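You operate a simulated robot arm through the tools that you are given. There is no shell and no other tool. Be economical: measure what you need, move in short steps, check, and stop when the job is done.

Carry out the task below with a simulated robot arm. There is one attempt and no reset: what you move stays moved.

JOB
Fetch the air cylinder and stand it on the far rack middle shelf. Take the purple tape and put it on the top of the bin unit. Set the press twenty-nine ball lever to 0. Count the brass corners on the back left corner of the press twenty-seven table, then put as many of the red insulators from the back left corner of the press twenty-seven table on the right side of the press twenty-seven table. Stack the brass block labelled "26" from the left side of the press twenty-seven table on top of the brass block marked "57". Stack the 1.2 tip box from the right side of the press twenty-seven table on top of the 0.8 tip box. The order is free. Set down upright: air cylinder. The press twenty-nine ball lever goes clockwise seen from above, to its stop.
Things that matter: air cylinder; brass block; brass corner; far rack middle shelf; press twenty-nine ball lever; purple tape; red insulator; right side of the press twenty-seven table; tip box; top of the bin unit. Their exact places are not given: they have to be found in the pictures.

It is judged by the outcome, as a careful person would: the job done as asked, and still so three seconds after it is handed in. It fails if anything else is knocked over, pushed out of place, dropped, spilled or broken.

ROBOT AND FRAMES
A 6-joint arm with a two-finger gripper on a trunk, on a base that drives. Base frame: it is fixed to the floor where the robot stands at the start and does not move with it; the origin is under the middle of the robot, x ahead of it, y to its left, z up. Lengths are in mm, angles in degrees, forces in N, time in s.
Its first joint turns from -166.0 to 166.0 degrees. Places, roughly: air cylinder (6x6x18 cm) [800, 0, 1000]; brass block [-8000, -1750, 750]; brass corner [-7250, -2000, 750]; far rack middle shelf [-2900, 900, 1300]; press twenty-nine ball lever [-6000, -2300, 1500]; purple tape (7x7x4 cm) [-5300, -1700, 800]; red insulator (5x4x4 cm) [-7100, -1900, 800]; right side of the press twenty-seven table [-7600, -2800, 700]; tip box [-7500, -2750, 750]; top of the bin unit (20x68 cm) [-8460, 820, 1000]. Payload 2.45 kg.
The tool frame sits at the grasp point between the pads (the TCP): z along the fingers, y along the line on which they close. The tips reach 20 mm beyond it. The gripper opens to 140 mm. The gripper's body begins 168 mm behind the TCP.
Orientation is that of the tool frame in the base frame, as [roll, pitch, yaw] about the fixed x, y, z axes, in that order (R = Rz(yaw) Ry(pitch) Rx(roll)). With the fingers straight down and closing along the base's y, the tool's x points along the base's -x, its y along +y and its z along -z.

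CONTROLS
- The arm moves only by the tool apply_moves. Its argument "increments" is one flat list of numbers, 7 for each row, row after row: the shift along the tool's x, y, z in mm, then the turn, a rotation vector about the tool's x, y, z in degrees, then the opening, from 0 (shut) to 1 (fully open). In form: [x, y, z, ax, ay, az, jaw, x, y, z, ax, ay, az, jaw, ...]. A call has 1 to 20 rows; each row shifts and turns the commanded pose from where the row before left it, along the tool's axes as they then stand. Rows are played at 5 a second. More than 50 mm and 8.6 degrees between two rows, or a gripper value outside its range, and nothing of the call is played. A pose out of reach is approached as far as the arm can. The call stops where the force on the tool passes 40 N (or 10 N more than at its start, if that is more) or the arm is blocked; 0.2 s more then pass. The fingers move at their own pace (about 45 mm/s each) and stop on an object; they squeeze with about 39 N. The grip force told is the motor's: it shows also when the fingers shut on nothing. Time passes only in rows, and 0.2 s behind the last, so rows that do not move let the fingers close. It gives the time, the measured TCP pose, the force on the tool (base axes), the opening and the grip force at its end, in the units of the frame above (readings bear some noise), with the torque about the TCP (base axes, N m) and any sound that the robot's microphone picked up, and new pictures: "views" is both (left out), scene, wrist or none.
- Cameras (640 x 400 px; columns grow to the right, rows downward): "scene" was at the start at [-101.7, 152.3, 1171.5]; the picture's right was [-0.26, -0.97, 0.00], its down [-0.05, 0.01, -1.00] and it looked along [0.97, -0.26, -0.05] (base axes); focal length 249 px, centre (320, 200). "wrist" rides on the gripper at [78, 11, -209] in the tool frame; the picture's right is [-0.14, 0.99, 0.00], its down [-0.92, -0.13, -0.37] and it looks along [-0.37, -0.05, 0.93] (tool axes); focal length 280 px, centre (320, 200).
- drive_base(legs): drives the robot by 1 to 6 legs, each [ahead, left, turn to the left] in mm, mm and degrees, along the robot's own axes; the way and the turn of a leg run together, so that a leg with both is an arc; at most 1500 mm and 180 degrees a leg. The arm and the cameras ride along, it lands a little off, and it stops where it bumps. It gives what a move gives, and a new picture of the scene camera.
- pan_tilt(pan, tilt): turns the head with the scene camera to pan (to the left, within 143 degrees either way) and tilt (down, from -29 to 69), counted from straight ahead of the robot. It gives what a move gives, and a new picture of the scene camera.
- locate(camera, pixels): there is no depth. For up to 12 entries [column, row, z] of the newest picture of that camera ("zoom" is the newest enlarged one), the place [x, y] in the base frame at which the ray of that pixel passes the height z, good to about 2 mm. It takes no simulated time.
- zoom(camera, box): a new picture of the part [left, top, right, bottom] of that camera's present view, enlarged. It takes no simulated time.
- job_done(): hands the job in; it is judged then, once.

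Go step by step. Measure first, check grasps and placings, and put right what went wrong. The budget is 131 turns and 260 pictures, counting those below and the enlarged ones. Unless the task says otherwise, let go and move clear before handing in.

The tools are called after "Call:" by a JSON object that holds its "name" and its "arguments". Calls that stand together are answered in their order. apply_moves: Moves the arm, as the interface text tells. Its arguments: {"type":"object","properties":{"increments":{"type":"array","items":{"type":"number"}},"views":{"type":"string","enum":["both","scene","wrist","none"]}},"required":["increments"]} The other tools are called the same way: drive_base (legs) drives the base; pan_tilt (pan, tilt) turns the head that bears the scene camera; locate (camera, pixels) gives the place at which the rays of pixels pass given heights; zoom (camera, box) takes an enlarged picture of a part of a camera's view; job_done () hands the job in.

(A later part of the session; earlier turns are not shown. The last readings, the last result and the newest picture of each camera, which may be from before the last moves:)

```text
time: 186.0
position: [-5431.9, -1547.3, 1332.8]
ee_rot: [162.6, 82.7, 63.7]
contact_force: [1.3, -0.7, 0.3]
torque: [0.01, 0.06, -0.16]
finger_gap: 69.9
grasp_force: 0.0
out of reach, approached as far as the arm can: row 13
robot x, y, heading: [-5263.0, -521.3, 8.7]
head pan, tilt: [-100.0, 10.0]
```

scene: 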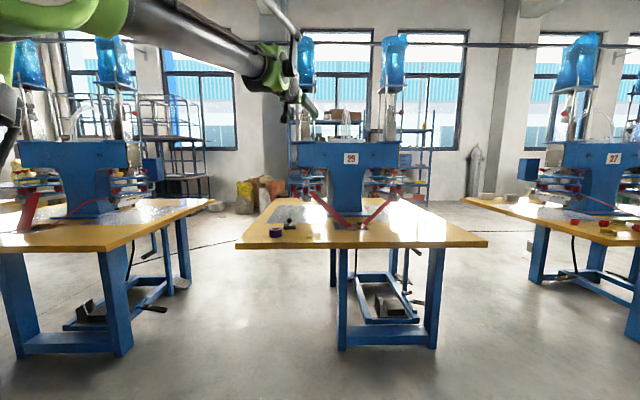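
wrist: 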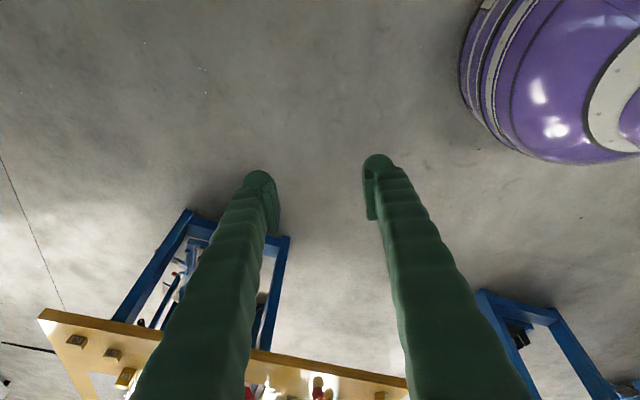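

The tool is now pointing straight outward along the arm; row 13 hit a limit. Trying to continue across.

Call:
{"name": "apply_moves", "arguments": {"increments": [0, -43, 0, 8.4, 0.3, 1.0, 0.5, 0, -43, 0, 8.4, 0.3, 1.0, 0.5, 0, -43, 0, 8.4, 0.3, 1.0, 0.5, 0, -43, 0, 8.4, 0.3, 1.0, 0.5, 0, -43, 0, 8.4, 0.3, 1.0, 0.5], "views": "scene"}}

```text
time: 187.2
position: [-5621.0, -1492.9, 1342.7]
ee_rot: [117.1, 80.3, 6.0]
contact_force: [1.4, -1.0, -0.9]
torque: [0.0, 0.04, -0.25]
finger_gap: 70.0
grasp_force: 0.0
out of reach, approached as far as the arm can: row 1, 2, 3, 4, 5
robot x, y, heading: [-5261.1, -521.2, 8.6]
head pan, tilt: [-100.0, 10.0]
```

scene: 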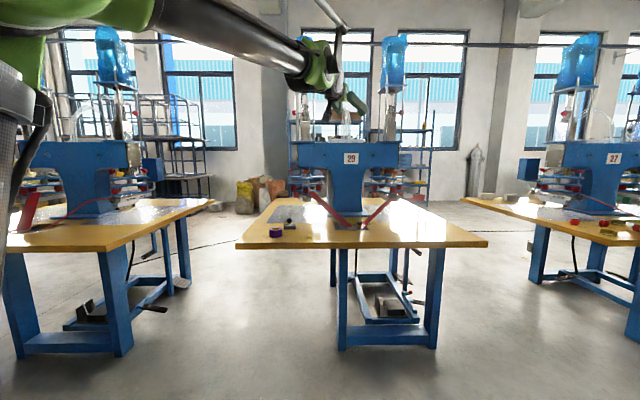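

The arm (joint 1) follows while the wrist stays aligned with the forearm. At this alignment a roll about the tool axis is shared by joints 4 and 6, so I'll roll +172° to bring joint 4 off its limit.

Call:
{"name": "apply_moves", "arguments": {"increments": [0, 0, 0, 0, 0, 8.6, 0.5, 0, 0, 0, 0, 0, 8.6, 0.5, 0, 0, 0, 0, 0, 8.6, 0.5, 0, 0, 0, 0, 0, 8.6, 0.5, 0, 0, 0, 0, 0, 8.6, 0.5, 0, 0, 0, 0, 0, 8.6, 0.5, 0, 0, 0, 0, 0, 8.6, 0.5, 0, 0, 0, 0, 0, 8.6, 0.5, 0, 0, 0, 0, 0, 8.6, 0.5, 0, 0, 0, 0, 0, 8.6, 0.5, 0, 0, 0, 0, 0, 8.6, 0.5, 0, 0, 0, 0, 0, 8.6, 0.5, 0, 0, 0, 0, 0, 8.6, 0.5, 0, 0, 0, 0, 0, 8.6, 0.5, 0, 0, 0, 0, 0, 8.6, 0.5, 0, 0, 0, 0, 0, 8.6, 0.5, 0, 0, 0, 0, 0, 8.6, 0.5, 0, 0, 0, 0, 0, 8.6, 0.5, 0, 0, 0, 0, 0, 8.6, 0.5, 0, 0, 0, 0, 0, 8.6, 0.5], "views": "scene"}}

```text
time: 191.4
position: [-5654.7, -1483.9, 1362.5]
ee_rot: [100.7, -84.2, -34.1]
contact_force: [-0.7, -0.6, 1.1]
torque: [0.01, 0.0, -0.01]
finger_gap: 70.0
grasp_force: 0.0
out of reach, approached as far as the arm can: row 1, 2, 12, 13, 14, 15, 16, 17, 18, 19
robot x, y, heading: [-5263.4, -522.5, 8.8]
head pan, tilt: [-100.0, 10.0]
```

scene: 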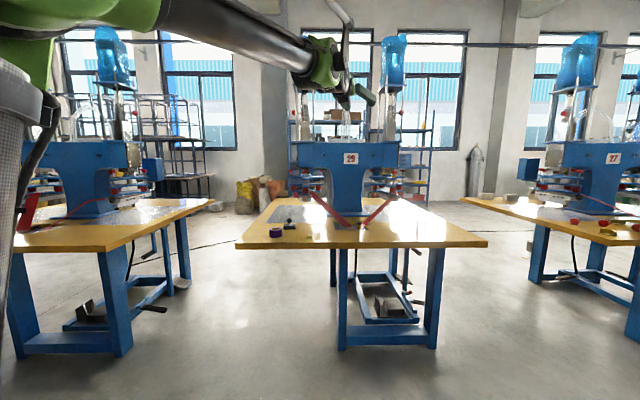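

The roll went through; the tool's x axis is now up. Pitching the tool down about the wrist.

Call:
{"name": "apply_moves", "arguments": {"increments": [-43, 0, 0, 0, -8.6, 0, 0.5, -43, 0, 0, 0, -8.6, 0, 0.5, -43, 0, 0, 0, -8.6, 0, 0.5, -43, 0, 0, 0, -8.6, 0, 0.5, -43, 0, 0, 0, -8.6, 0, 0.5, -43, 0, 0, 0, -8.6, 0, 0.5, -43, 0, 0, 0, -8.6, 0, 0.5, -43, 0, 0, 0, -8.6, 0, 0.5, -43, 0, 0, 0, -8.6, 0, 0.5, -43, 0, 0, 0, -8.6, 0, 0.5], "views": "both"}}

```text
time: 193.6
position: [-5674.2, -1193.9, 1065.6]
ee_rot: [174.3, -2.7, -113.0]
contact_force: [-0.5, -0.5, -0.3]
torque: [-0.03, 0.02, -0.03]
finger_gap: 70.0
grasp_force: 0.0
out of reach, approached as far as the arm can: row 1, 2, 3, 4, 5, 6, 7, 8, 9, 10
robot x, y, heading: [-5261.4, -521.4, 8.6]
head pan, tilt: [-100.0, 10.0]
```

scene: 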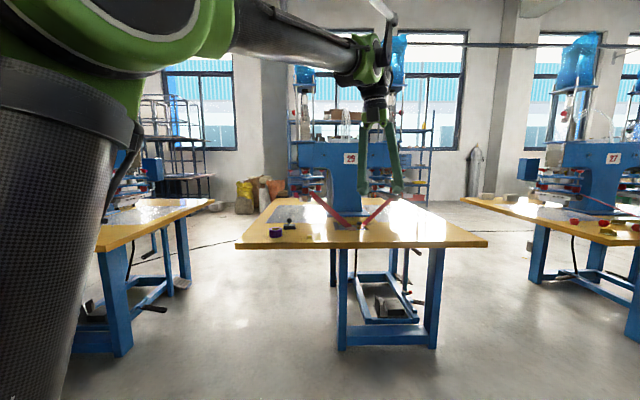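
wrist: 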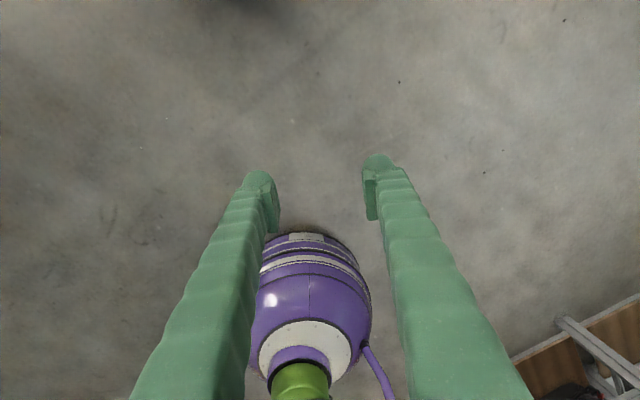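

Now only 6° off vertical and leaning the other way. Levelling in one step to see if the wrist is free.

Call:
{"name": "apply_moves", "arguments": {"increments": [0, 0, 0, 5.7, -2.7, 0, 0.5, 0, 0, 0, 0, 0, 0, 0.5], "views": "none"}}

```text
time: 194.2
position: [-5672.0, -1193.3, 1064.9]
ee_rot: [180.0, -0.2, -113.8]
contact_force: [-0.3, -0.1, -0.5]
torque: [0.0, 0.02, 0.0]
finger_gap: 70.1
grasp_force: 0.0
robot x, y, heading: [-5260.5, -516.5, 8.9]
head pan, tilt: [-100.0, 10.0]
```

The tool is vertical and free. Swinging it toward the tape side, then moving the base closer to the table.

Call:
{"name": "apply_moves", "arguments": {"increments": [-18.1, -41.2, 0, 0, 0, 0, 1, -18.1, -41.2, 0, 0, 0, 0, 1, -18.1, -41.2, 0, 0, 0, 0, 1, -18.1, -41.2, 0, 0, 0, 0, 1, -18.1, -41.2, 0, 0, 0, 0, 1, -18.1, -41.2, 0, 0, 0, 0, 1, -18.1, -41.2, 0, 0, 0, 0, 1, -18.1, -41.2, 0, 0, 0, 0, 1], "views": "none"}}

Call:
{"name": "drive_base", "arguments": {"legs": [[-70, -445, 0]]}}

Call:
{"name": "apply_moves", "arguments": {"increments": [0, 0, 0, 0, 0, 0, 1], "views": "wrist"}}

```text
time: 196.0
position: [-5538.6, -1076.0, 1063.0]
ee_rot: [-179.0, -0.3, -111.5]
contact_force: [0.5, -0.6, 0.0]
torque: [0.05, -0.07, 0.01]
finger_gap: 139.9
grasp_force: 0.0
out of reach, approached as far as the arm can: row 1, 2, 3, 4, 5, 6, 7, 8
robot x, y, heading: [-5265.4, -521.7, 8.9]
head pan, tilt: [-100.0, 10.0]
```

```text
time: 198.7
position: [-5540.3, -1525.1, 1065.5]
ee_rot: [-179.0, -0.4, -111.6]
contact_force: [-0.2, 0.8, 0.4]
torque: [0.02, 0.0, 0.0]
finger_gap: 140.3
grasp_force: 0.1
robot x, y, heading: [-5266.1, -973.6, 8.4]
head pan, tilt: [-100.0, 10.0]
```

scene: 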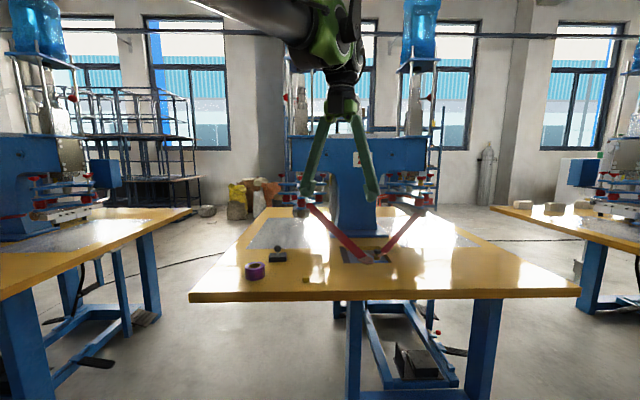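

```text
time: 199.1
position: [-5540.9, -1525.6, 1064.6]
ee_rot: [-179.0, -0.4, -111.6]
contact_force: [0.6, 0.2, 0.2]
torque: [0.03, 0.03, -0.01]
finger_gap: 139.9
grasp_force: 0.0
robot x, y, heading: [-5266.8, -971.4, 8.5]
head pan, tilt: [-100.0, 10.0]
```

wrist: 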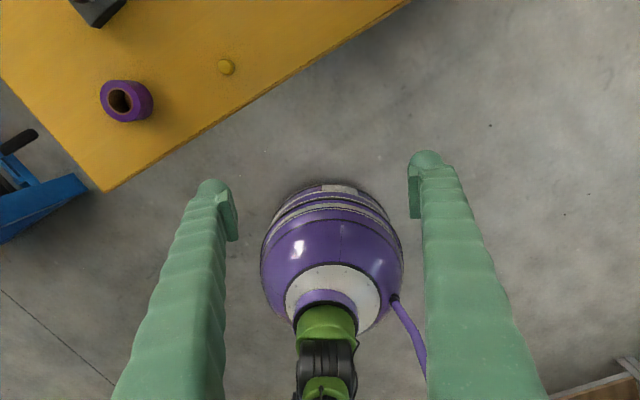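

It seems joint 6 limits this (yaw lags). I'll yaw the tool counter-clockwise with the arm and then go to the tape, which the wrist sees at (126,100).

Call:
{"name": "apply_moves", "arguments": {"increments": [0, 0, 0, 0, 0, -8.6, 1, 0, 0, 0, 0, 0, -8.6, 1, 0, 0, 0, 0, 0, -8.6, 1, 0, 0, 0, 0, 0, -8.6, 1, 0, 0, 0, 0, 0, -8.6, 1, 0, 0, 0, 0, 0, -8.6, 1, 0, 0, 0, 0, 0, -8.6, 1, 0, 0, 0, 0, 0, -8.6, 1], "views": "wrist"}}

Call:
{"name": "zoom", "arguments": {"camera": "scene", "box": [220, 230, 320, 300]}}

Call:
{"name": "locate", "arguments": {"camera": "scene", "pixels": [[256, 276, 750], [256, 264, 790], [256, 270, 770], [190, 300, 750], [580, 295, 750], [279, 255, 780]]}}

```text
time: 200.9
position: [-5540.9, -1524.5, 1063.9]
ee_rot: [180.0, -1.1, -42.8]
contact_force: [0.3, -1.1, -0.8]
torque: [0.0, 0.01, 0.02]
finger_gap: 140.1
grasp_force: 0.1
robot x, y, heading: [-5264.6, -968.6, 8.8]
head pan, tilt: [-100.0, 10.0]
```

wrist: 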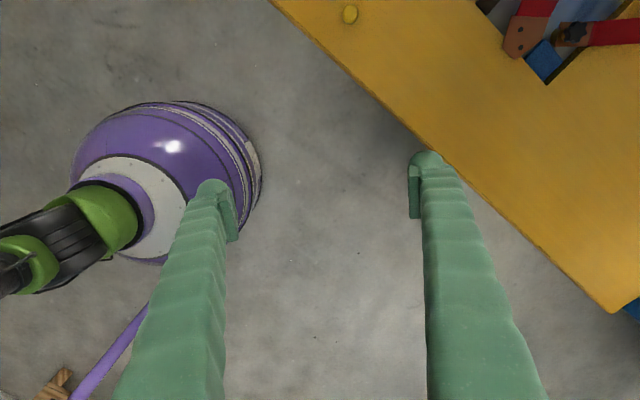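

```text
5.71 times, centred on (270, 265) of scene
```

zoom: 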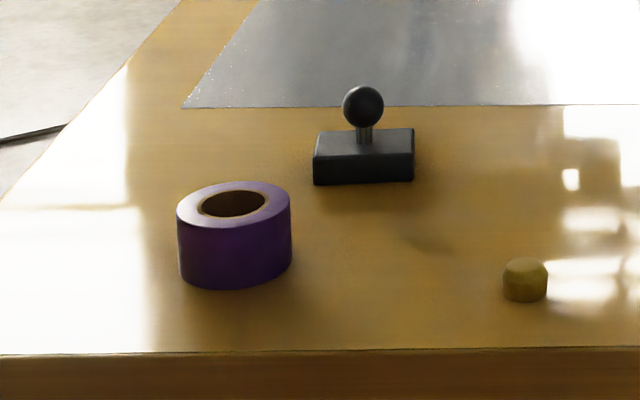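

```text
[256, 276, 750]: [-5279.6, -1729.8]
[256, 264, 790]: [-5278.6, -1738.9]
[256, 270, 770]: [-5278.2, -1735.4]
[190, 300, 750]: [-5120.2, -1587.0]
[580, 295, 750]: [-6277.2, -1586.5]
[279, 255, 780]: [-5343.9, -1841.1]
```

Yaw is free now. Tape top centre is about (−5277,−1737). Moving above it.

Call:
{"name": "apply_moves", "arguments": {"increments": [41.3, -5, 0, 0, 0, 0, 1, 41.3, -5, 0, 0, 0, 0, 1, 41.3, -5, 0, 0, 0, 0, 1, 41.3, -5, 0, 0, 0, 0, 1, 41.3, -5, 0, 0, 0, 0, 1, 41.3, -5, 0, 0, 0, 0, 1, 41.3, -5, 0, 0, 0, 0, 1, 41.3, -5, 0, 0, 0, 0, 1], "views": "wrist"}}

```text
time: 202.7
position: [-5271.7, -1721.1, 1071.4]
ee_rot: [-179.9, -1.2, -42.8]
contact_force: [-0.2, 0.6, 0.9]
torque: [-0.05, -0.06, 0.01]
finger_gap: 139.9
grasp_force: 0.0
robot x, y, heading: [-5267.8, -970.5, 8.8]
head pan, tilt: [-100.0, 10.0]
```

wrist: 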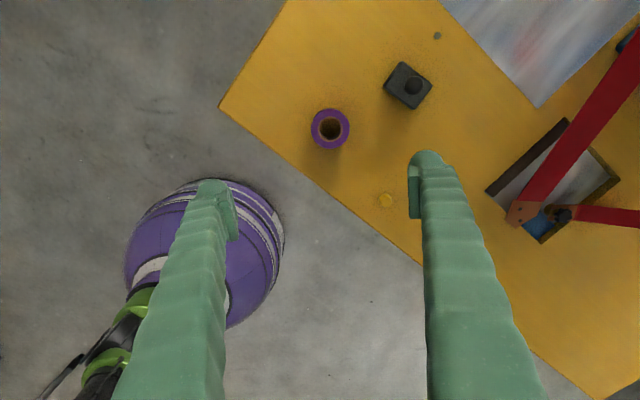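

Call:
{"name": "locate", "arguments": {"camera": "wrist", "pixels": [[330, 128, 750], [330, 128, 770], [330, 128, 800], [220, 106, 720], [220, 106, 750], [220, 106, 780], [386, 201, 750], [408, 100, 760]]}}

Call:
{"name": "locate", "arguments": {"camera": "scene", "pixels": [[254.9, 265.7, 800], [254.9, 265.7, 770], [254.9, 265.7, 840], [189, 295, 750], [189, 295, 780], [189, 295, 800]]}}

```text
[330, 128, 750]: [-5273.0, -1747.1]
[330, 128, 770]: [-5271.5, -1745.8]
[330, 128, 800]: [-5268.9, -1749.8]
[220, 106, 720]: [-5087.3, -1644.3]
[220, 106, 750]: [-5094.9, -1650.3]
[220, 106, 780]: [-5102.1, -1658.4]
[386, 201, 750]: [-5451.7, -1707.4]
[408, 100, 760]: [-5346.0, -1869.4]
```

```text
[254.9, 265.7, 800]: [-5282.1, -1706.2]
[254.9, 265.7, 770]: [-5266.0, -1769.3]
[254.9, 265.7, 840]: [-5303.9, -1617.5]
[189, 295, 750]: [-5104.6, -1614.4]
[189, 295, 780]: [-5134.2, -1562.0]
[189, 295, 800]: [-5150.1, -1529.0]
```

Tape centre (−5271,−1747), top z≈780, table ≈740. Aligning, narrowing the opening to 100 mm to miss the black stamp, and descending most of the way.

Call:
{"name": "apply_moves", "arguments": {"increments": [18.2, 18.6, 0, 0, 0, 0, 0.72, 0, 0, 45, 0, 0, 0, 0.72, 0, 0, 45, 0, 0, 0, 0.72, 0, 0, 45, 0, 0, 0, 0.72, 0, 0, 45, 0, 0, 0, 0.72, 0, 0, 45, 0, 0, 0, 0.72], "views": "wrist"}}

Call:
{"name": "zoom", "arguments": {"camera": "scene", "box": [200, 200, 360, 300]}}

```text
time: 204.1
position: [-5268.8, -1750.4, 846.5]
ee_rot: [-180.0, -1.2, -42.8]
contact_force: [-0.1, 0.4, -0.2]
torque: [-0.02, 0.01, 0.01]
finger_gap: 101.0
grasp_force: 0.1
robot x, y, heading: [-5264.2, -973.4, 8.8]
head pan, tilt: [-100.0, 10.0]
```

wrist: 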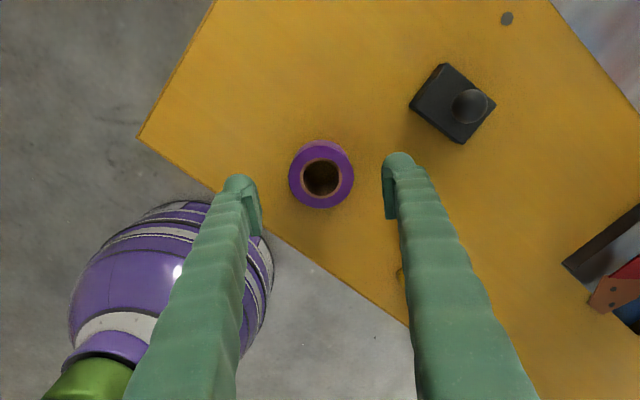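

```text
4.00 times, centred on (280, 250) of scene
```

zoom: 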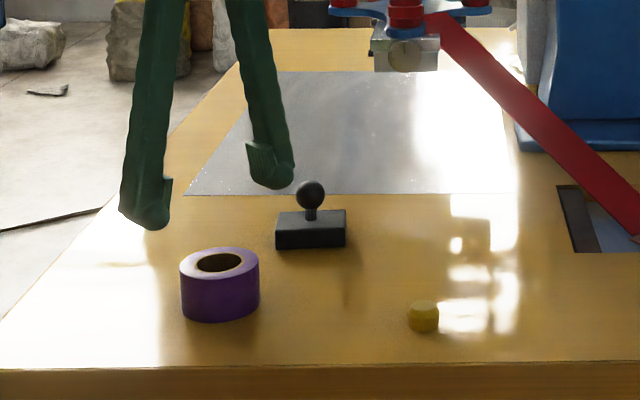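

Call:
{"name": "locate", "arguments": {"camera": "wrist", "pixels": [[321, 176, 780], [345, 345, 740], [321, 176, 790]]}}

Call:
{"name": "apply_moves", "arguments": {"increments": [0, 0, 40, 0, 0, 0, 0.72, 0, 0, 25, 0, 0, 0, 0.72, 0, 0, 14, 0, 0, 0, 0.72], "views": "wrist"}}

```text
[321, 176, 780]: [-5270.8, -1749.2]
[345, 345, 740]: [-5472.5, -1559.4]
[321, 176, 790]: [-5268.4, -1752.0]
```

```text
time: 204.9
position: [-5265.6, -1749.4, 767.7]
ee_rot: [-180.0, -1.2, -42.8]
contact_force: [1.0, -0.3, 0.3]
torque: [-0.01, -0.01, -0.02]
finger_gap: 100.9
grasp_force: 0.1
robot x, y, heading: [-5264.8, -969.7, 8.7]
head pan, tilt: [-100.0, 10.0]
```

wrist: 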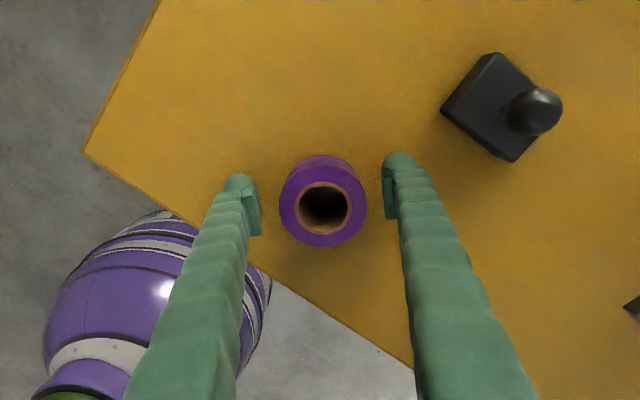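

Centred between the fingers. Closing and lifting.

Call:
{"name": "apply_moves", "arguments": {"increments": [0, 0, 0, 0, 0, 0, 0.3, 0, 0, 0, 0, 0, 0, 0.3, 0, 0, 0, 0, 0, 0, 0.3, 0, 0, 0, 0, 0, 0, 0.3, 0, 0, -30, 0, 0, 0, 0.3, 0, 0, -45, 0, 0, 0, 0.3, 0, 0, -45, 0, 0, 0, 0.3, 0, 0, -45, 0, 0, 0, 0.3, 0, 0, -45, 0, 0, 0, 0.3, 0, 0, -45, 0, 0, 0, 0.3, 0, 0, -45, 0, 0, 0, 0.3], "views": "wrist"}}

```text
time: 207.3
position: [-5270.5, -1747.9, 1064.9]
ee_rot: [180.0, -1.1, -42.8]
contact_force: [-0.7, 0.2, -1.4]
torque: [0.01, 0.01, -0.01]
finger_gap: 42.1
grasp_force: 0.0
robot x, y, heading: [-5268.3, -975.9, 8.7]
head pan, tilt: [-100.0, 10.0]
```

wrist: 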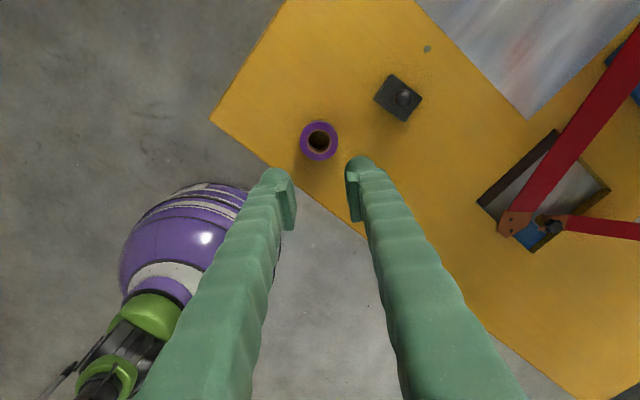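

The grip slipped off; the tape still stands at about the same place (319,140). I'll relocate it, descend again and close fully, checking force before lifting.

Call:
{"name": "locate", "arguments": {"camera": "wrist", "pixels": [[319, 141, 780]]}}

Call:
{"name": "apply_moves", "arguments": {"increments": [0, 0, 0, 0, 0, 0, 0.72, 0, 0, 45, 0, 0, 0, 0.72, 0, 0, 45, 0, 0, 0, 0.72, 0, 0, 45, 0, 0, 0, 0.72, 0, 0, 45, 0, 0, 0, 0.72], "views": "wrist"}}

```text
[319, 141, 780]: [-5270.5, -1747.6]
```

```text
time: 208.5
position: [-5270.1, -1748.5, 884.8]
ee_rot: [-180.0, -1.0, -42.8]
contact_force: [0.0, -0.2, -0.3]
torque: [0.0, -0.03, -0.01]
finger_gap: 100.8
grasp_force: 0.1
robot x, y, heading: [-5265.2, -972.2, 8.6]
head pan, tilt: [-100.0, 10.0]
```

wrist: 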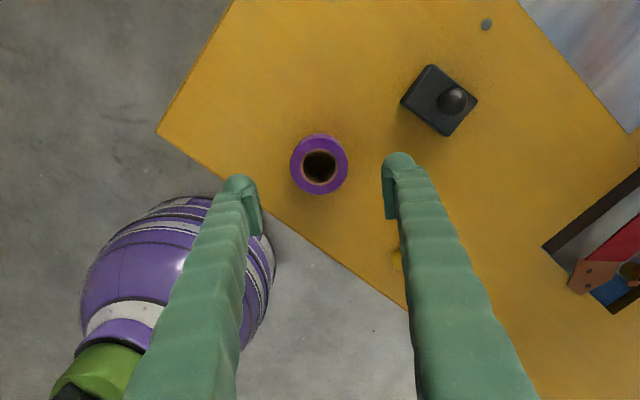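

Descending to z≈763 and closing fully.

Call:
{"name": "apply_moves", "arguments": {"increments": [0, 0, 45, 0, 0, 0, 0.72, 0, 0, 45, 0, 0, 0, 0.72, 0, 0, 31, 0, 0, 0, 0.72, 0, 0, 0, 0, 0, 0, 0, 0, 0, 0, 0, 0, 0, 0, 0, 0, 0, 0, 0, 0, 0, 0, 0, 0, 0, 0, 0, 0, 0, 0, 0, 0, 0, 0, 0], "views": "wrist"}}

```text
time: 210.3
position: [-5266.1, -1749.4, 766.1]
ee_rot: [180.0, -1.1, -42.8]
contact_force: [0.3, 0.2, -0.5]
torque: [0.01, -0.02, -0.02]
finger_gap: 68.6
grasp_force: 39.5
robot x, y, heading: [-5266.6, -972.8, 8.4]
head pan, tilt: [-100.0, 10.0]
```

wrist: 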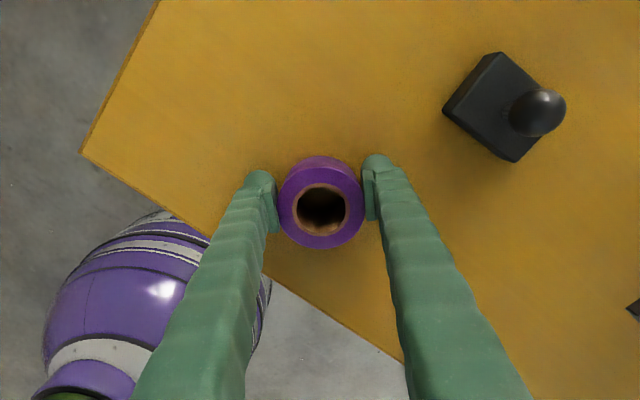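

Gripped at 39.5 N, gap 68.6. Lifting gently with the jaws commanded shut.

Call:
{"name": "apply_moves", "arguments": {"increments": [0, 0, -10, 0, 0, 0, 0, 0, 0, -20, 0, 0, 0, 0, 0, 0, -30, 0, 0, 0, 0, 0, 0, -40, 0, 0, 0, 0], "views": "wrist"}}

```text
time: 211.3
position: [-5268.0, -1749.7, 867.1]
ee_rot: [180.0, -0.9, -42.7]
contact_force: [-0.7, -0.4, -1.5]
torque: [0.01, -0.04, -0.04]
finger_gap: 68.7
grasp_force: 38.3
robot x, y, heading: [-5264.6, -971.4, 8.5]
head pan, tilt: [-100.0, 10.0]
```

wrist: 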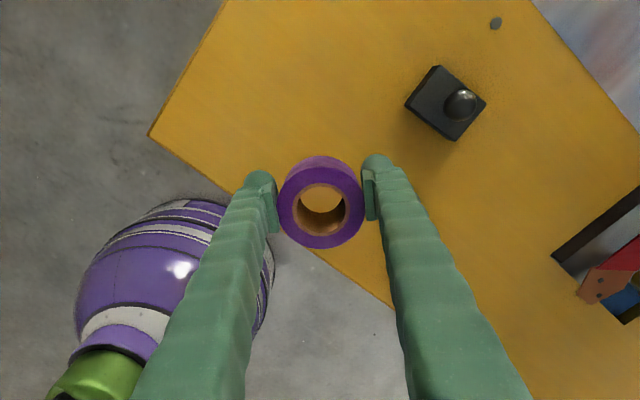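

Held securely. Raising it and driving to the bin unit with the arm on the robot's right, which will face +y there.

Call:
{"name": "apply_moves", "arguments": {"increments": [0, 0, -45, 0, 0, 0, 0, 0, 0, -45, 0, 0, 0, 0, 0, 0, -45, 0, 0, 0, 0, 0, 0, -45, 0, 0, 0, 0, 0, 0, -45, 0, 0, 0, 0, 0, 0, -45, 0, 0, 0, 0], "views": "none"}}

Call:
{"name": "drive_base", "arguments": {"legs": [[0, 340, 0], [0, 0, 171.5], [1450, 0, 0], [1000, 0, 0]]}}

Call:
{"name": "pan_tilt", "arguments": {"pan": -50, "tilt": 5}}

```text
time: 212.7
position: [-5270.1, -1747.4, 1136.3]
ee_rot: [-180.0, -1.1, -42.8]
contact_force: [0.7, 0.1, -2.1]
torque: [0.01, -0.03, 0.01]
finger_gap: 68.5
grasp_force: 39.0
robot x, y, heading: [-5268.3, -968.3, 8.6]
head pan, tilt: [-100.0, 10.0]
```

```text
time: 233.7
position: [-7677.6, 58.0, 1134.5]
ee_rot: [-180.0, -1.0, 130.7]
contact_force: [0.4, 0.1, -0.8]
torque: [-0.01, 0.0, 0.04]
finger_gap: 67.6
grasp_force: 38.6
robot x, y, heading: [-7777.7, -715.2, -178.0]
head pan, tilt: [-100.0, 10.0]
```

scene: 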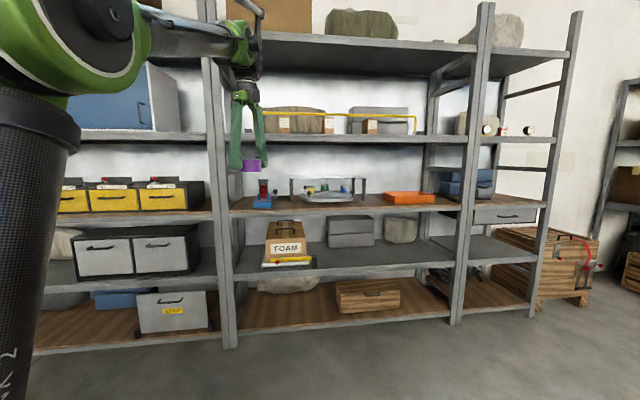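

```text
time: 234.9
position: [-7677.5, 59.1, 1135.7]
ee_rot: [-180.0, -1.1, 130.8]
contact_force: [-0.5, 0.2, -1.4]
torque: [0.04, -0.03, 0.01]
finger_gap: 67.4
grasp_force: 39.1
robot x, y, heading: [-7772.4, -710.1, -177.9]
head pan, tilt: [-50.0, 5.0]
```

scene: 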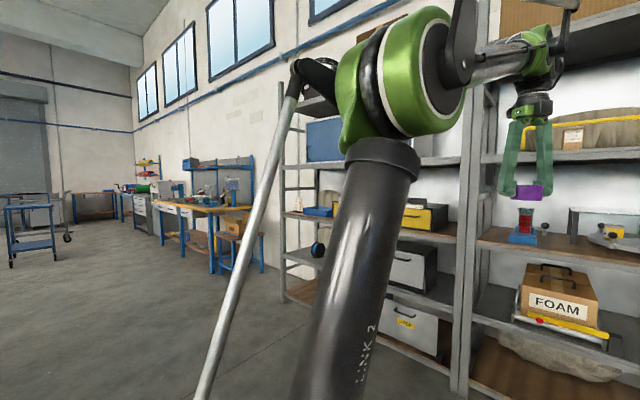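

The bin unit with yellow drawers sits on a rack shelf at the left. I'll drive ahead 650 mm for a better look.

Call:
{"name": "drive_base", "arguments": {"legs": [[650, 0, -2]]}}

Call:
{"name": "pan_tilt", "arguments": {"pan": -92, "tilt": 5}}

Call:
{"name": "zoom", "arguments": {"camera": "scene", "box": [160, 100, 480, 300]}}

```text
time: 238.4
position: [-8289.8, 42.6, 1135.7]
ee_rot: [-180.0, -1.0, 128.7]
contact_force: [-0.3, -0.8, -0.7]
torque: [0.01, 0.01, -0.01]
finger_gap: 67.2
grasp_force: 38.9
robot x, y, heading: [-8406.4, -726.8, -180.0]
head pan, tilt: [-50.0, 5.0]
```

scene: 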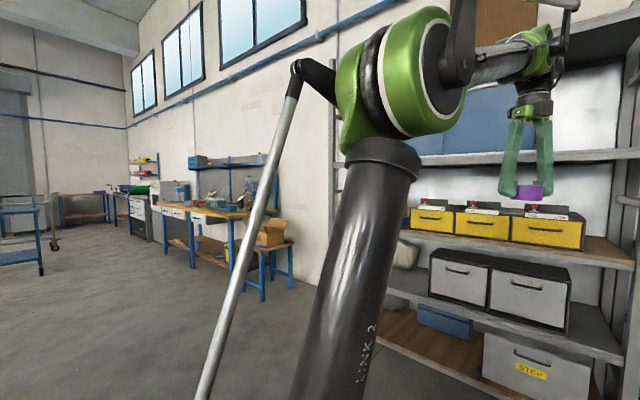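

```text
time: 239.5
position: [-8290.8, 42.5, 1135.2]
ee_rot: [180.0, -1.1, 128.8]
contact_force: [-0.3, -0.3, -0.7]
torque: [0.0, -0.01, -0.02]
finger_gap: 67.1
grasp_force: 38.9
robot x, y, heading: [-8410.5, -723.7, -179.6]
head pan, tilt: [-92.0, 5.0]
```

scene: 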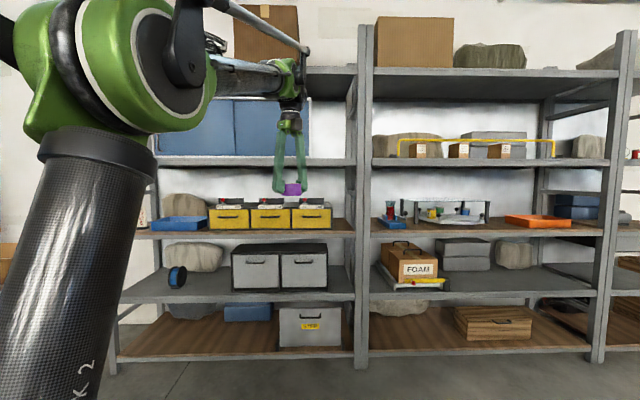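

```text
2.00 times, centred on (320, 200) of scene
```

zoom: 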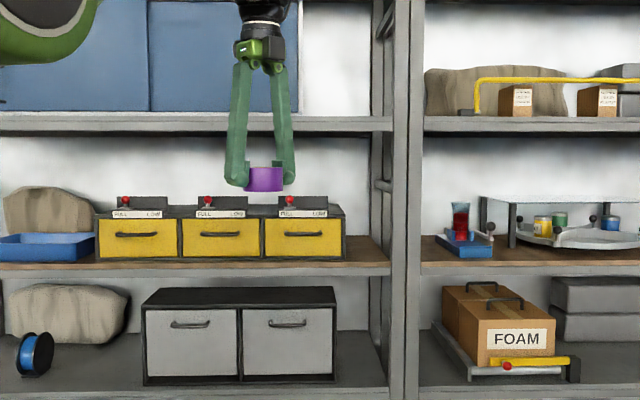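

The yellow bin unit matches (top z≈1000). Locating its edges and the shelf above.

Call:
{"name": "locate", "arguments": {"camera": "scene", "pixels": [[209, 208, 990], [332, 207, 990], [332, 207, 1000], [340, 160, 1290], [332, 231, 860], [340, 236, 850], [358, 300, 400], [362, 372, 0]]}}

Call:
{"name": "zoom", "arguments": {"camera": "scene", "box": [190, 170, 350, 250]}}

```text
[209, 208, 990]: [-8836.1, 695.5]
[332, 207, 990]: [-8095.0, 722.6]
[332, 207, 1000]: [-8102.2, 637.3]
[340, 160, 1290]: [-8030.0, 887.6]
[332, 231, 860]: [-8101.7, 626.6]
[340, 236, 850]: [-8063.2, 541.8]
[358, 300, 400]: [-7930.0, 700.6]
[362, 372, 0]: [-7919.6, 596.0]
```

```text
4.00 times, centred on (270, 210) of scene
```

zoom: 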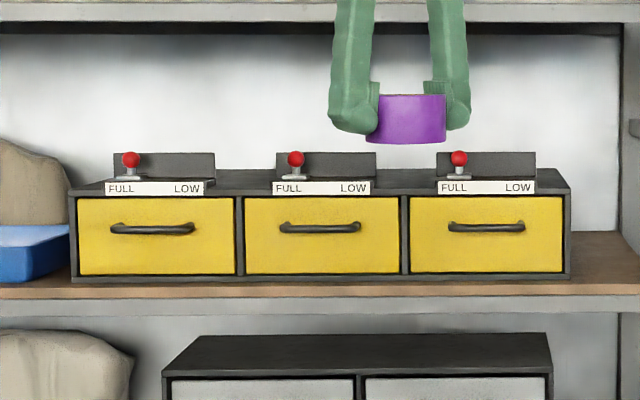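

The top of the yellow unit carries three level indicators, and the shelf above leaves only ~250 mm, so I must come in tilted. First I yaw the tool so its camera side faces the robot, then look with the tool tilted ~45°.

Call:
{"name": "apply_moves", "arguments": {"increments": [0, 0, 0, 0, 0, -8.3, 0, 0, 0, 0, 0, 0, -8.3, 0, 0, 0, 0, 0, 0, -8.3, 0, 0, 0, 0, 0, 0, -8.3, 0, 0, 0, 0, 0, 0, -8.3, 0, 0, 0, 0, 0, 0, -8.3, 0, 0, 0, 0, 0, 0, -8.3, 0, 0, 0, 0, 0, 0, -8.3, 0, 0, 0, 0, 0, 0, -8.3, 0, 0, 0, 0, 0, 0, -8.3, 0, 0, 0, 0, 0, 0, -8.3, 0, 0, 0, 0, 0, 0, -8.3, 0, 0, 0, 0, 0, 0, -8.3, 0, 0, 0, 0, 0, 0, -8.3, 0, 0, 0, 0, 0, 0, -8.3, 0, 0, 0, 0, 0, 0, -8.3, 0, 0, 0, 0, 0, 0, -8.3, 0], "views": "none"}}

Call:
{"name": "apply_moves", "arguments": {"increments": [-38, 0, 0, 0, -8.6, 0, 0, -38, 0, 0, 0, -8.6, 0, 0, -38, 0, 0, 0, -8.6, 0, 0, -38, 0, 0, 0, -8.6, 0, 0, -38, 0, 0, 0, -8.6, 0, 0], "views": "both"}}

```text
time: 243.1
position: [-8291.1, 42.7, 1134.9]
ee_rot: [179.3, 0.8, -90.0]
contact_force: [0.4, -0.1, -0.8]
torque: [0.01, 0.01, -0.01]
finger_gap: 67.1
grasp_force: 38.6
robot x, y, heading: [-8409.9, -727.0, -179.9]
head pan, tilt: [-92.0, 5.0]
```

```text
time: 244.3
position: [-8290.0, 219.2, 1192.9]
ee_rot: [179.0, 44.0, -90.8]
contact_force: [-0.1, -0.8, 0.0]
torque: [-0.04, 0.03, 0.01]
finger_gap: 67.2
grasp_force: 39.3
robot x, y, heading: [-8411.3, -726.0, -179.7]
head pan, tilt: [-92.0, 5.0]
```

scene: 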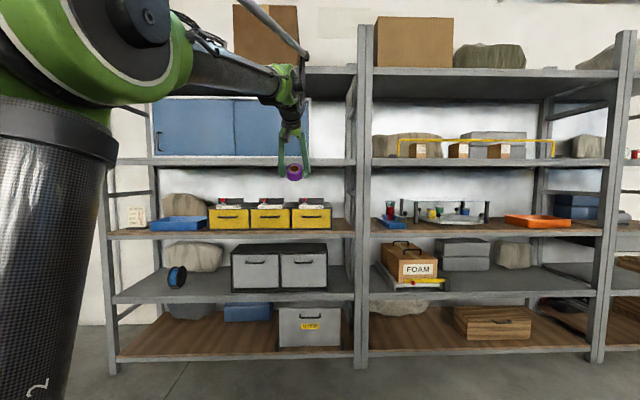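
wrist: 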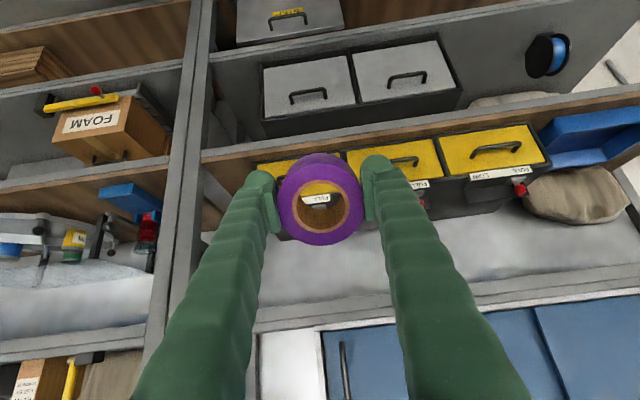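

The tilt works fine now. Zooming on the unit's top in the wrist view.

Call:
{"name": "zoom", "arguments": {"camera": "wrist", "box": [360, 120, 560, 250]}}

Call:
{"name": "zoom", "arguments": {"camera": "scene", "box": [200, 180, 340, 240]}}

```text
3.08 times, centred on (460, 185) of wrist
```

zoom: 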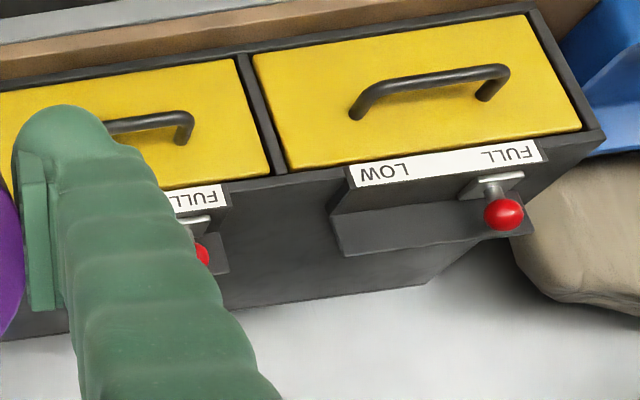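

```text
4.57 times, centred on (270, 210) of scene
```

zoom: 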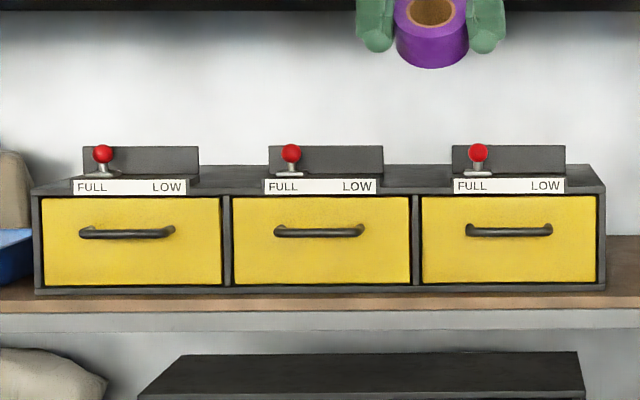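

Call:
{"name": "locate", "arguments": {"camera": "wrist", "pixels": [[552.5, 162.3, 990], [552.5, 162.3, 1000], [494, 212.6, 990], [494, 212.6, 1000], [448.6, 175.9, 995], [434, 219, 995], [468, 203, 1030], [534, 196, 1030], [450, 182, 1000], [400, 262, 1260]]}}

Call:
{"name": "locate", "arguments": {"camera": "zoom", "pixels": [[40, 196, 990], [40, 196, 1000], [605, 187, 990], [605, 187, 1000], [570, 166, 1000], [310, 304, 850], [310, 304, 870], [240, 12, 1250]]}}

```text
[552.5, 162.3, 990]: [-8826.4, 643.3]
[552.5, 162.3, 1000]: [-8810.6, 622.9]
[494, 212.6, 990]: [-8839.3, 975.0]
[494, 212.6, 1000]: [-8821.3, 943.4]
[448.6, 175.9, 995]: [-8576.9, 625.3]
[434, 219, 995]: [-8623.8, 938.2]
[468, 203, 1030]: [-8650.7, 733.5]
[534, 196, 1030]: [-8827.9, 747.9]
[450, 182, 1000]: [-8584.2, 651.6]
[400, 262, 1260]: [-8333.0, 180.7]
```

```text
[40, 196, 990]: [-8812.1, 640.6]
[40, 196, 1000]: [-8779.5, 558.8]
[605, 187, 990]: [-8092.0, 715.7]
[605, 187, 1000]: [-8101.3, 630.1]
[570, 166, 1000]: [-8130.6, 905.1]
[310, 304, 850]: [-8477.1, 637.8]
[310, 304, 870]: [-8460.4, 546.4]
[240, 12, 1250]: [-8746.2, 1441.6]
```

The unit's top surface is at z≈990 with its front at y≈641, the indicators reach to y≈740, and free space lies behind them. I'll set tilt ≈58° and bring the tape to just before the gap between the 2nd and 3rd indicators (x≈−8333).

Call:
{"name": "apply_moves", "arguments": {"increments": [0, 0, 0, 0, -7, 0, 0, 0, 0, 0, 0, -7, 0, 0, -9.7, 5.4, 42.6, 0, 0, 0, 0, -9.7, 5.4, 42.6, 0, 0, 0, 0, -9.7, 5.4, 42.6, 0, 0, 0, 0, -9.7, 5.4, 42.6, 0, 0, 0, 0, -9.7, 5.4, 42.6, 0, 0, 0, 0, -9.7, 5.4, 42.6, 0, 0, 0, 0, -9.7, 5.4, 42.6, 0, 0, 0, 0, -9.7, 5.4, 42.6, 0, 0, 0, 0], "views": "both"}}

Call:
{"name": "zoom", "arguments": {"camera": "scene", "box": [230, 140, 350, 220]}}

```text
time: 246.5
position: [-8332.3, 547.8, 1077.5]
ee_rot: [178.7, 57.8, -91.2]
contact_force: [-1.2, -0.9, 0.1]
torque: [-0.04, -0.03, 0.01]
finger_gap: 67.1
grasp_force: 39.1
robot x, y, heading: [-8409.0, -725.7, -179.9]
head pan, tilt: [-92.0, 5.0]
```

scene: 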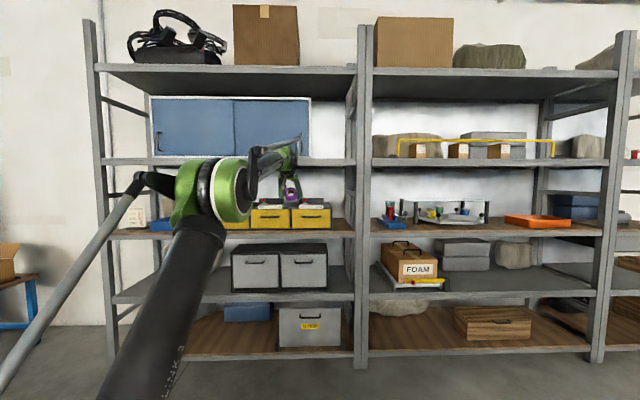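
wrist: 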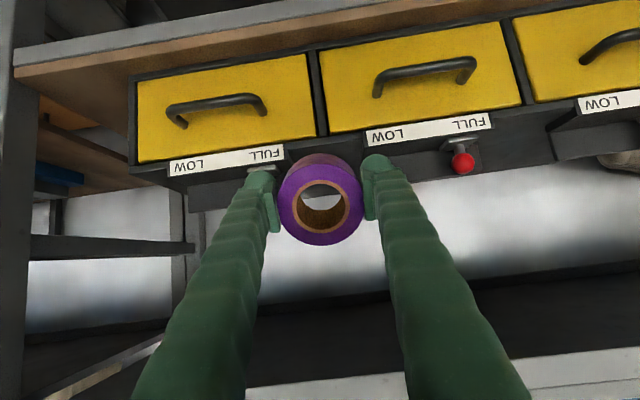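

```text
5.00 times, centred on (290, 180) of scene
```

zoom: 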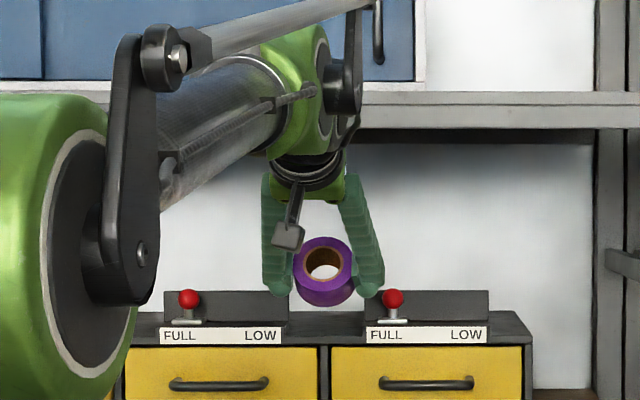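

The gap between the indicators is centred on the tape's x. Going in over the plates and down to just above the top.

Call:
{"name": "apply_moves", "arguments": {"increments": [-21, 0, 33.4, 0, 0, 0, 0, -21, 0, 33.4, 0, 0, 0, 0, -21, 0, 33.4, 0, 0, 0, 0, -21, 0, 33.4, 0, 0, 0, 0, -20, 0, 33.4, 0, 0, 0, 0, 3.9, 0, 29.5, 0, 0, 0, 0, 3.9, 0, 29.5, 0, 0, 0, 0, 4, 0, 2.5, 0, 0, 0, 0, 3.4, 0, 2.1, 0, 0, 0, 0, 3.4, 0, 2.1, 0, 0, 0, 0, 2.5, 0, 1.6, 0, 0, 0, 0], "views": "both"}}

Call:
{"name": "zoom", "arguments": {"camera": "scene", "box": [230, 140, 350, 220]}}

```text
time: 248.0
position: [-8339.2, 629.5, 1026.2]
ee_rot: [178.8, 58.0, -91.1]
contact_force: [-1.0, -18.2, 20.8]
torque: [-0.17, 0.01, -0.01]
finger_gap: 67.1
grasp_force: 39.0
out of reach, approached as far as the arm can: row 2, 3, 4, 5, 6, 7
robot x, y, heading: [-8413.0, -724.0, -180.0]
head pan, tilt: [-92.0, 5.0]
stopped in row 7: the force on the tool passed its limit at 50 N (the readings are from after the stop); the commanded pose is now the measured one
```

scene: 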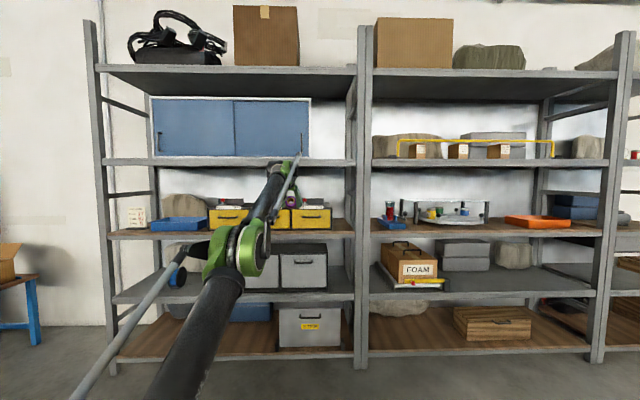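
wrist: 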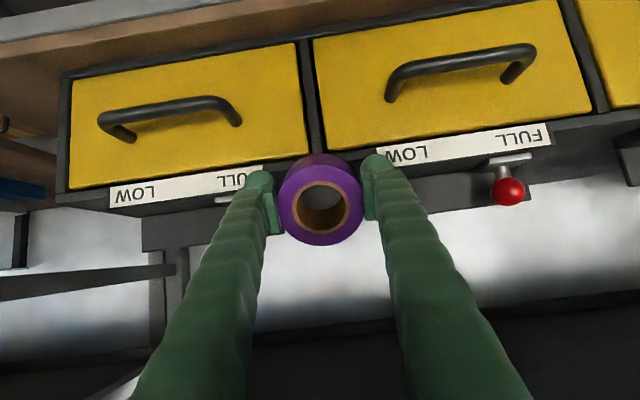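

```text
5.00 times, centred on (290, 180) of scene
```

zoom: 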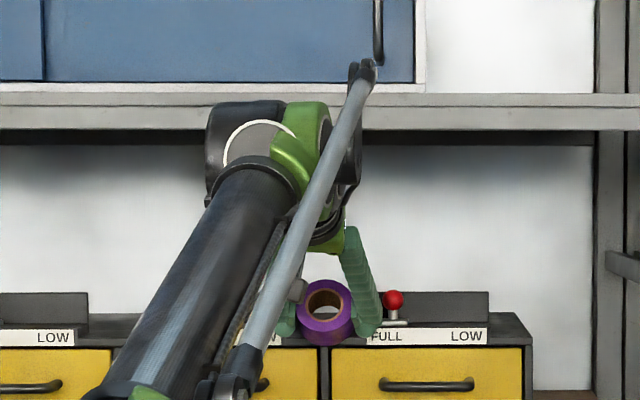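

The reach ran out and the tape touched the front edge. I lift and retreat, then bring the base 330 mm closer.

Call:
{"name": "apply_moves", "arguments": {"increments": [-14, 0, -26.5, 0, 0, 0, 0, -14, 0, -26.5, 0, 0, 0, 0, 22.7, 0, -36.3, 0, 0, 0, 0, 22.7, 0, -36.3, 0, 0, 0, 0, 22.7, 0, -36.3, 0, 0, 0, 0, 22.7, 0, -36.3, 0, 0, 0, 0, 22.7, 0, -36.3, 0, 0, 0, 0, 22.7, 0, -36.3, 0, 0, 0, 0, 22.7, 0, -36.3, 0, 0, 0, 0, 22.7, 0, -36.3, 0, 0, 0, 0], "views": "none"}}

Call:
{"name": "drive_base", "arguments": {"legs": [[0, -330, 0]]}}

Call:
{"name": "apply_moves", "arguments": {"increments": [0, 0, 0, 0, 0, 0, 0], "views": "wrist"}}

Call:
{"name": "zoom", "arguments": {"camera": "scene", "box": [220, 130, 380, 230]}}

```text
time: 250.2
position: [-8340.2, 260.9, 1074.4]
ee_rot: [178.8, 57.9, -91.1]
contact_force: [-0.2, 0.7, -0.7]
torque: [-0.03, -0.02, 0.01]
finger_gap: 67.2
grasp_force: 38.8
robot x, y, heading: [-8411.5, -724.6, -179.9]
head pan, tilt: [-92.0, 5.0]
```

```text
time: 252.4
position: [-8338.6, 594.9, 1075.3]
ee_rot: [178.8, 57.7, -91.1]
contact_force: [0.1, -0.6, -1.7]
torque: [0.0, 0.0, 0.01]
finger_gap: 66.7
grasp_force: 39.1
robot x, y, heading: [-8409.4, -391.9, -180.0]
head pan, tilt: [-92.0, 5.0]
```

scene: 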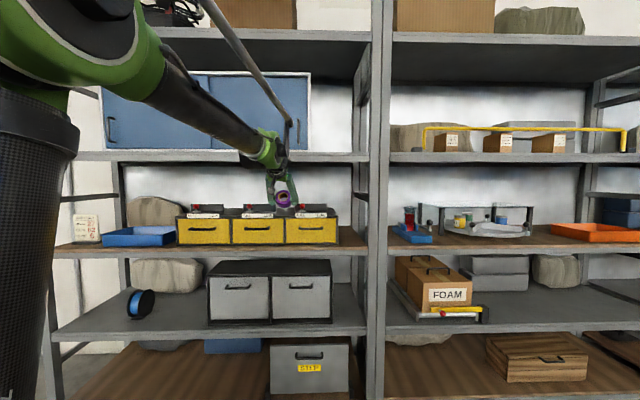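

```text
time: 252.8
position: [-8339.2, 594.7, 1075.6]
ee_rot: [178.8, 57.7, -91.2]
contact_force: [-0.6, 0.3, -0.6]
torque: [-0.04, 0.01, 0.02]
finger_gap: 67.0
grasp_force: 38.6
robot x, y, heading: [-8410.6, -394.8, -179.8]
head pan, tilt: [-92.0, 5.0]
```

wrist: 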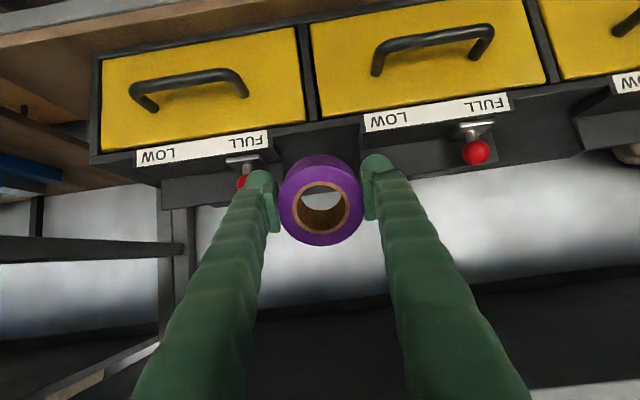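

```text
4.00 times, centred on (300, 180) of scene
```

zoom: 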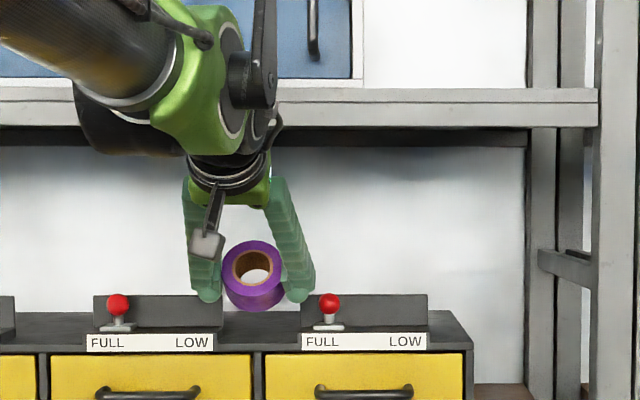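

Now within reach; I need +9 mm in x to centre in the 100 mm gap. Going in, over the plates, and down to contact.

Call:
{"name": "apply_moves", "arguments": {"increments": [-20.3, -2.3, 31.5, 0, 0, 0, 0, -20.3, -2.3, 31.5, 0, 0, 0, 0, -20.3, -2.3, 31.5, 0, 0, 0, 0, -20.3, -2.3, 31.5, 0, 0, 0, 0, 3.9, 0, 29.5, 0, 0, 0, 0, 3.9, 0, 29.5, 0, 0, 0, 0, 4, 0, 2.5, 0, 0, 0, 0, 3.4, 0, 2.1, 0, 0, 0, 0, 2.5, 0, 1.6, 0, 0, 0, 0, 1.7, 0, 1.1, 0, 0, 0, 0, 1.7, 0, 1.1, 0, 0, 0, 0, 1.7, 0, 1.1, 0, 0, 0, 0], "views": "both"}}

Call:
{"name": "zoom", "arguments": {"camera": "scene", "box": [220, 130, 380, 230]}}

```text
time: 254.7
position: [-8331.4, 790.0, 1034.5]
ee_rot: [178.7, 58.1, -91.3]
contact_force: [-0.3, -3.0, 20.2]
torque: [0.13, 0.01, 0.01]
finger_gap: 67.2
grasp_force: 39.2
robot x, y, heading: [-8411.8, -390.5, -179.9]
head pan, tilt: [-92.0, 5.0]
stopped in row 9: the force on the tool passed its limit at 42 N (the readings are from after the stop); the commanded pose is now the measured one
```

scene: 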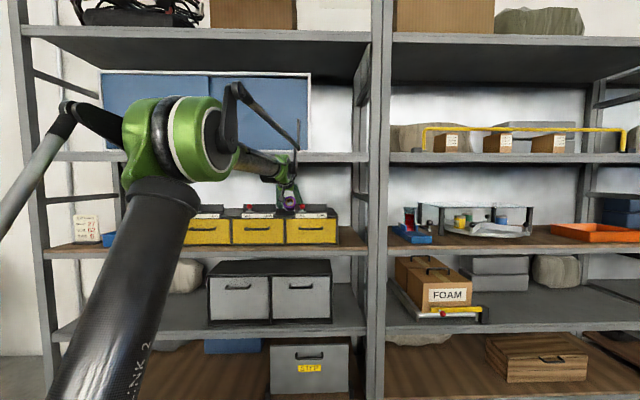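
wrist: 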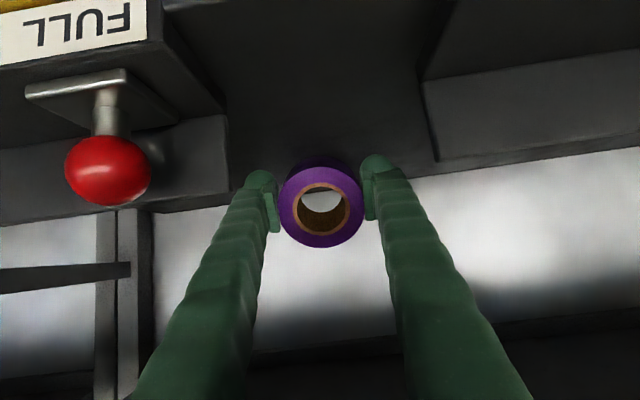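

```text
4.00 times, centred on (300, 180) of scene
```

zoom: 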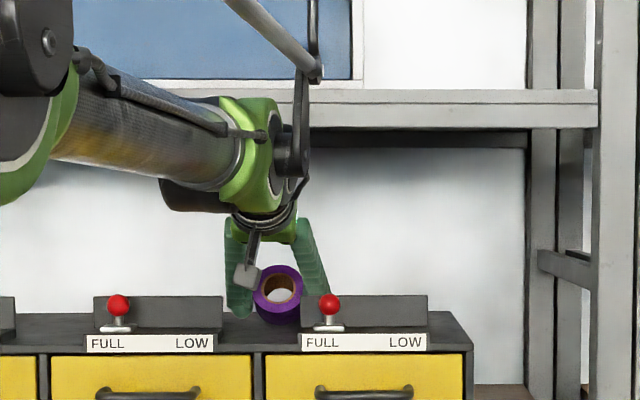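

The near rim touches the unit's top behind the indicators. I press it slightly outward so it tips flat, open to ~80 mm, then back straight out along the tool axis.

Call:
{"name": "apply_moves", "arguments": {"increments": [-1.7, 0, 3.6, 0, 0, 0, 0, -1.7, 0, 3.6, 0, 0, 0, 0, -1.7, 0, 3.6, 0, 0, 0, 0.57, -0.5, 0, 0.8, 0, 0, 0, 0.57, 0, 0, 0, 0, 0, 0, 0.57, 0, 0, 0, 0, 0, 0, 0.57, 0, 0, 0, 0, 0, 0, 0.57], "views": "wrist"}}

```text
time: 256.3
position: [-8331.6, 803.6, 1029.1]
ee_rot: [178.8, 58.0, -91.4]
contact_force: [-0.3, 0.3, -0.5]
torque: [0.01, -0.01, -0.03]
finger_gap: 80.0
grasp_force: 0.1
robot x, y, heading: [-8411.7, -391.3, -180.0]
head pan, tilt: [-92.0, 5.0]
```

wrist: 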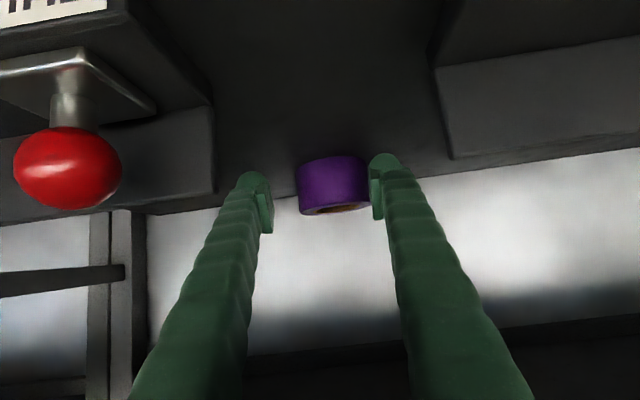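

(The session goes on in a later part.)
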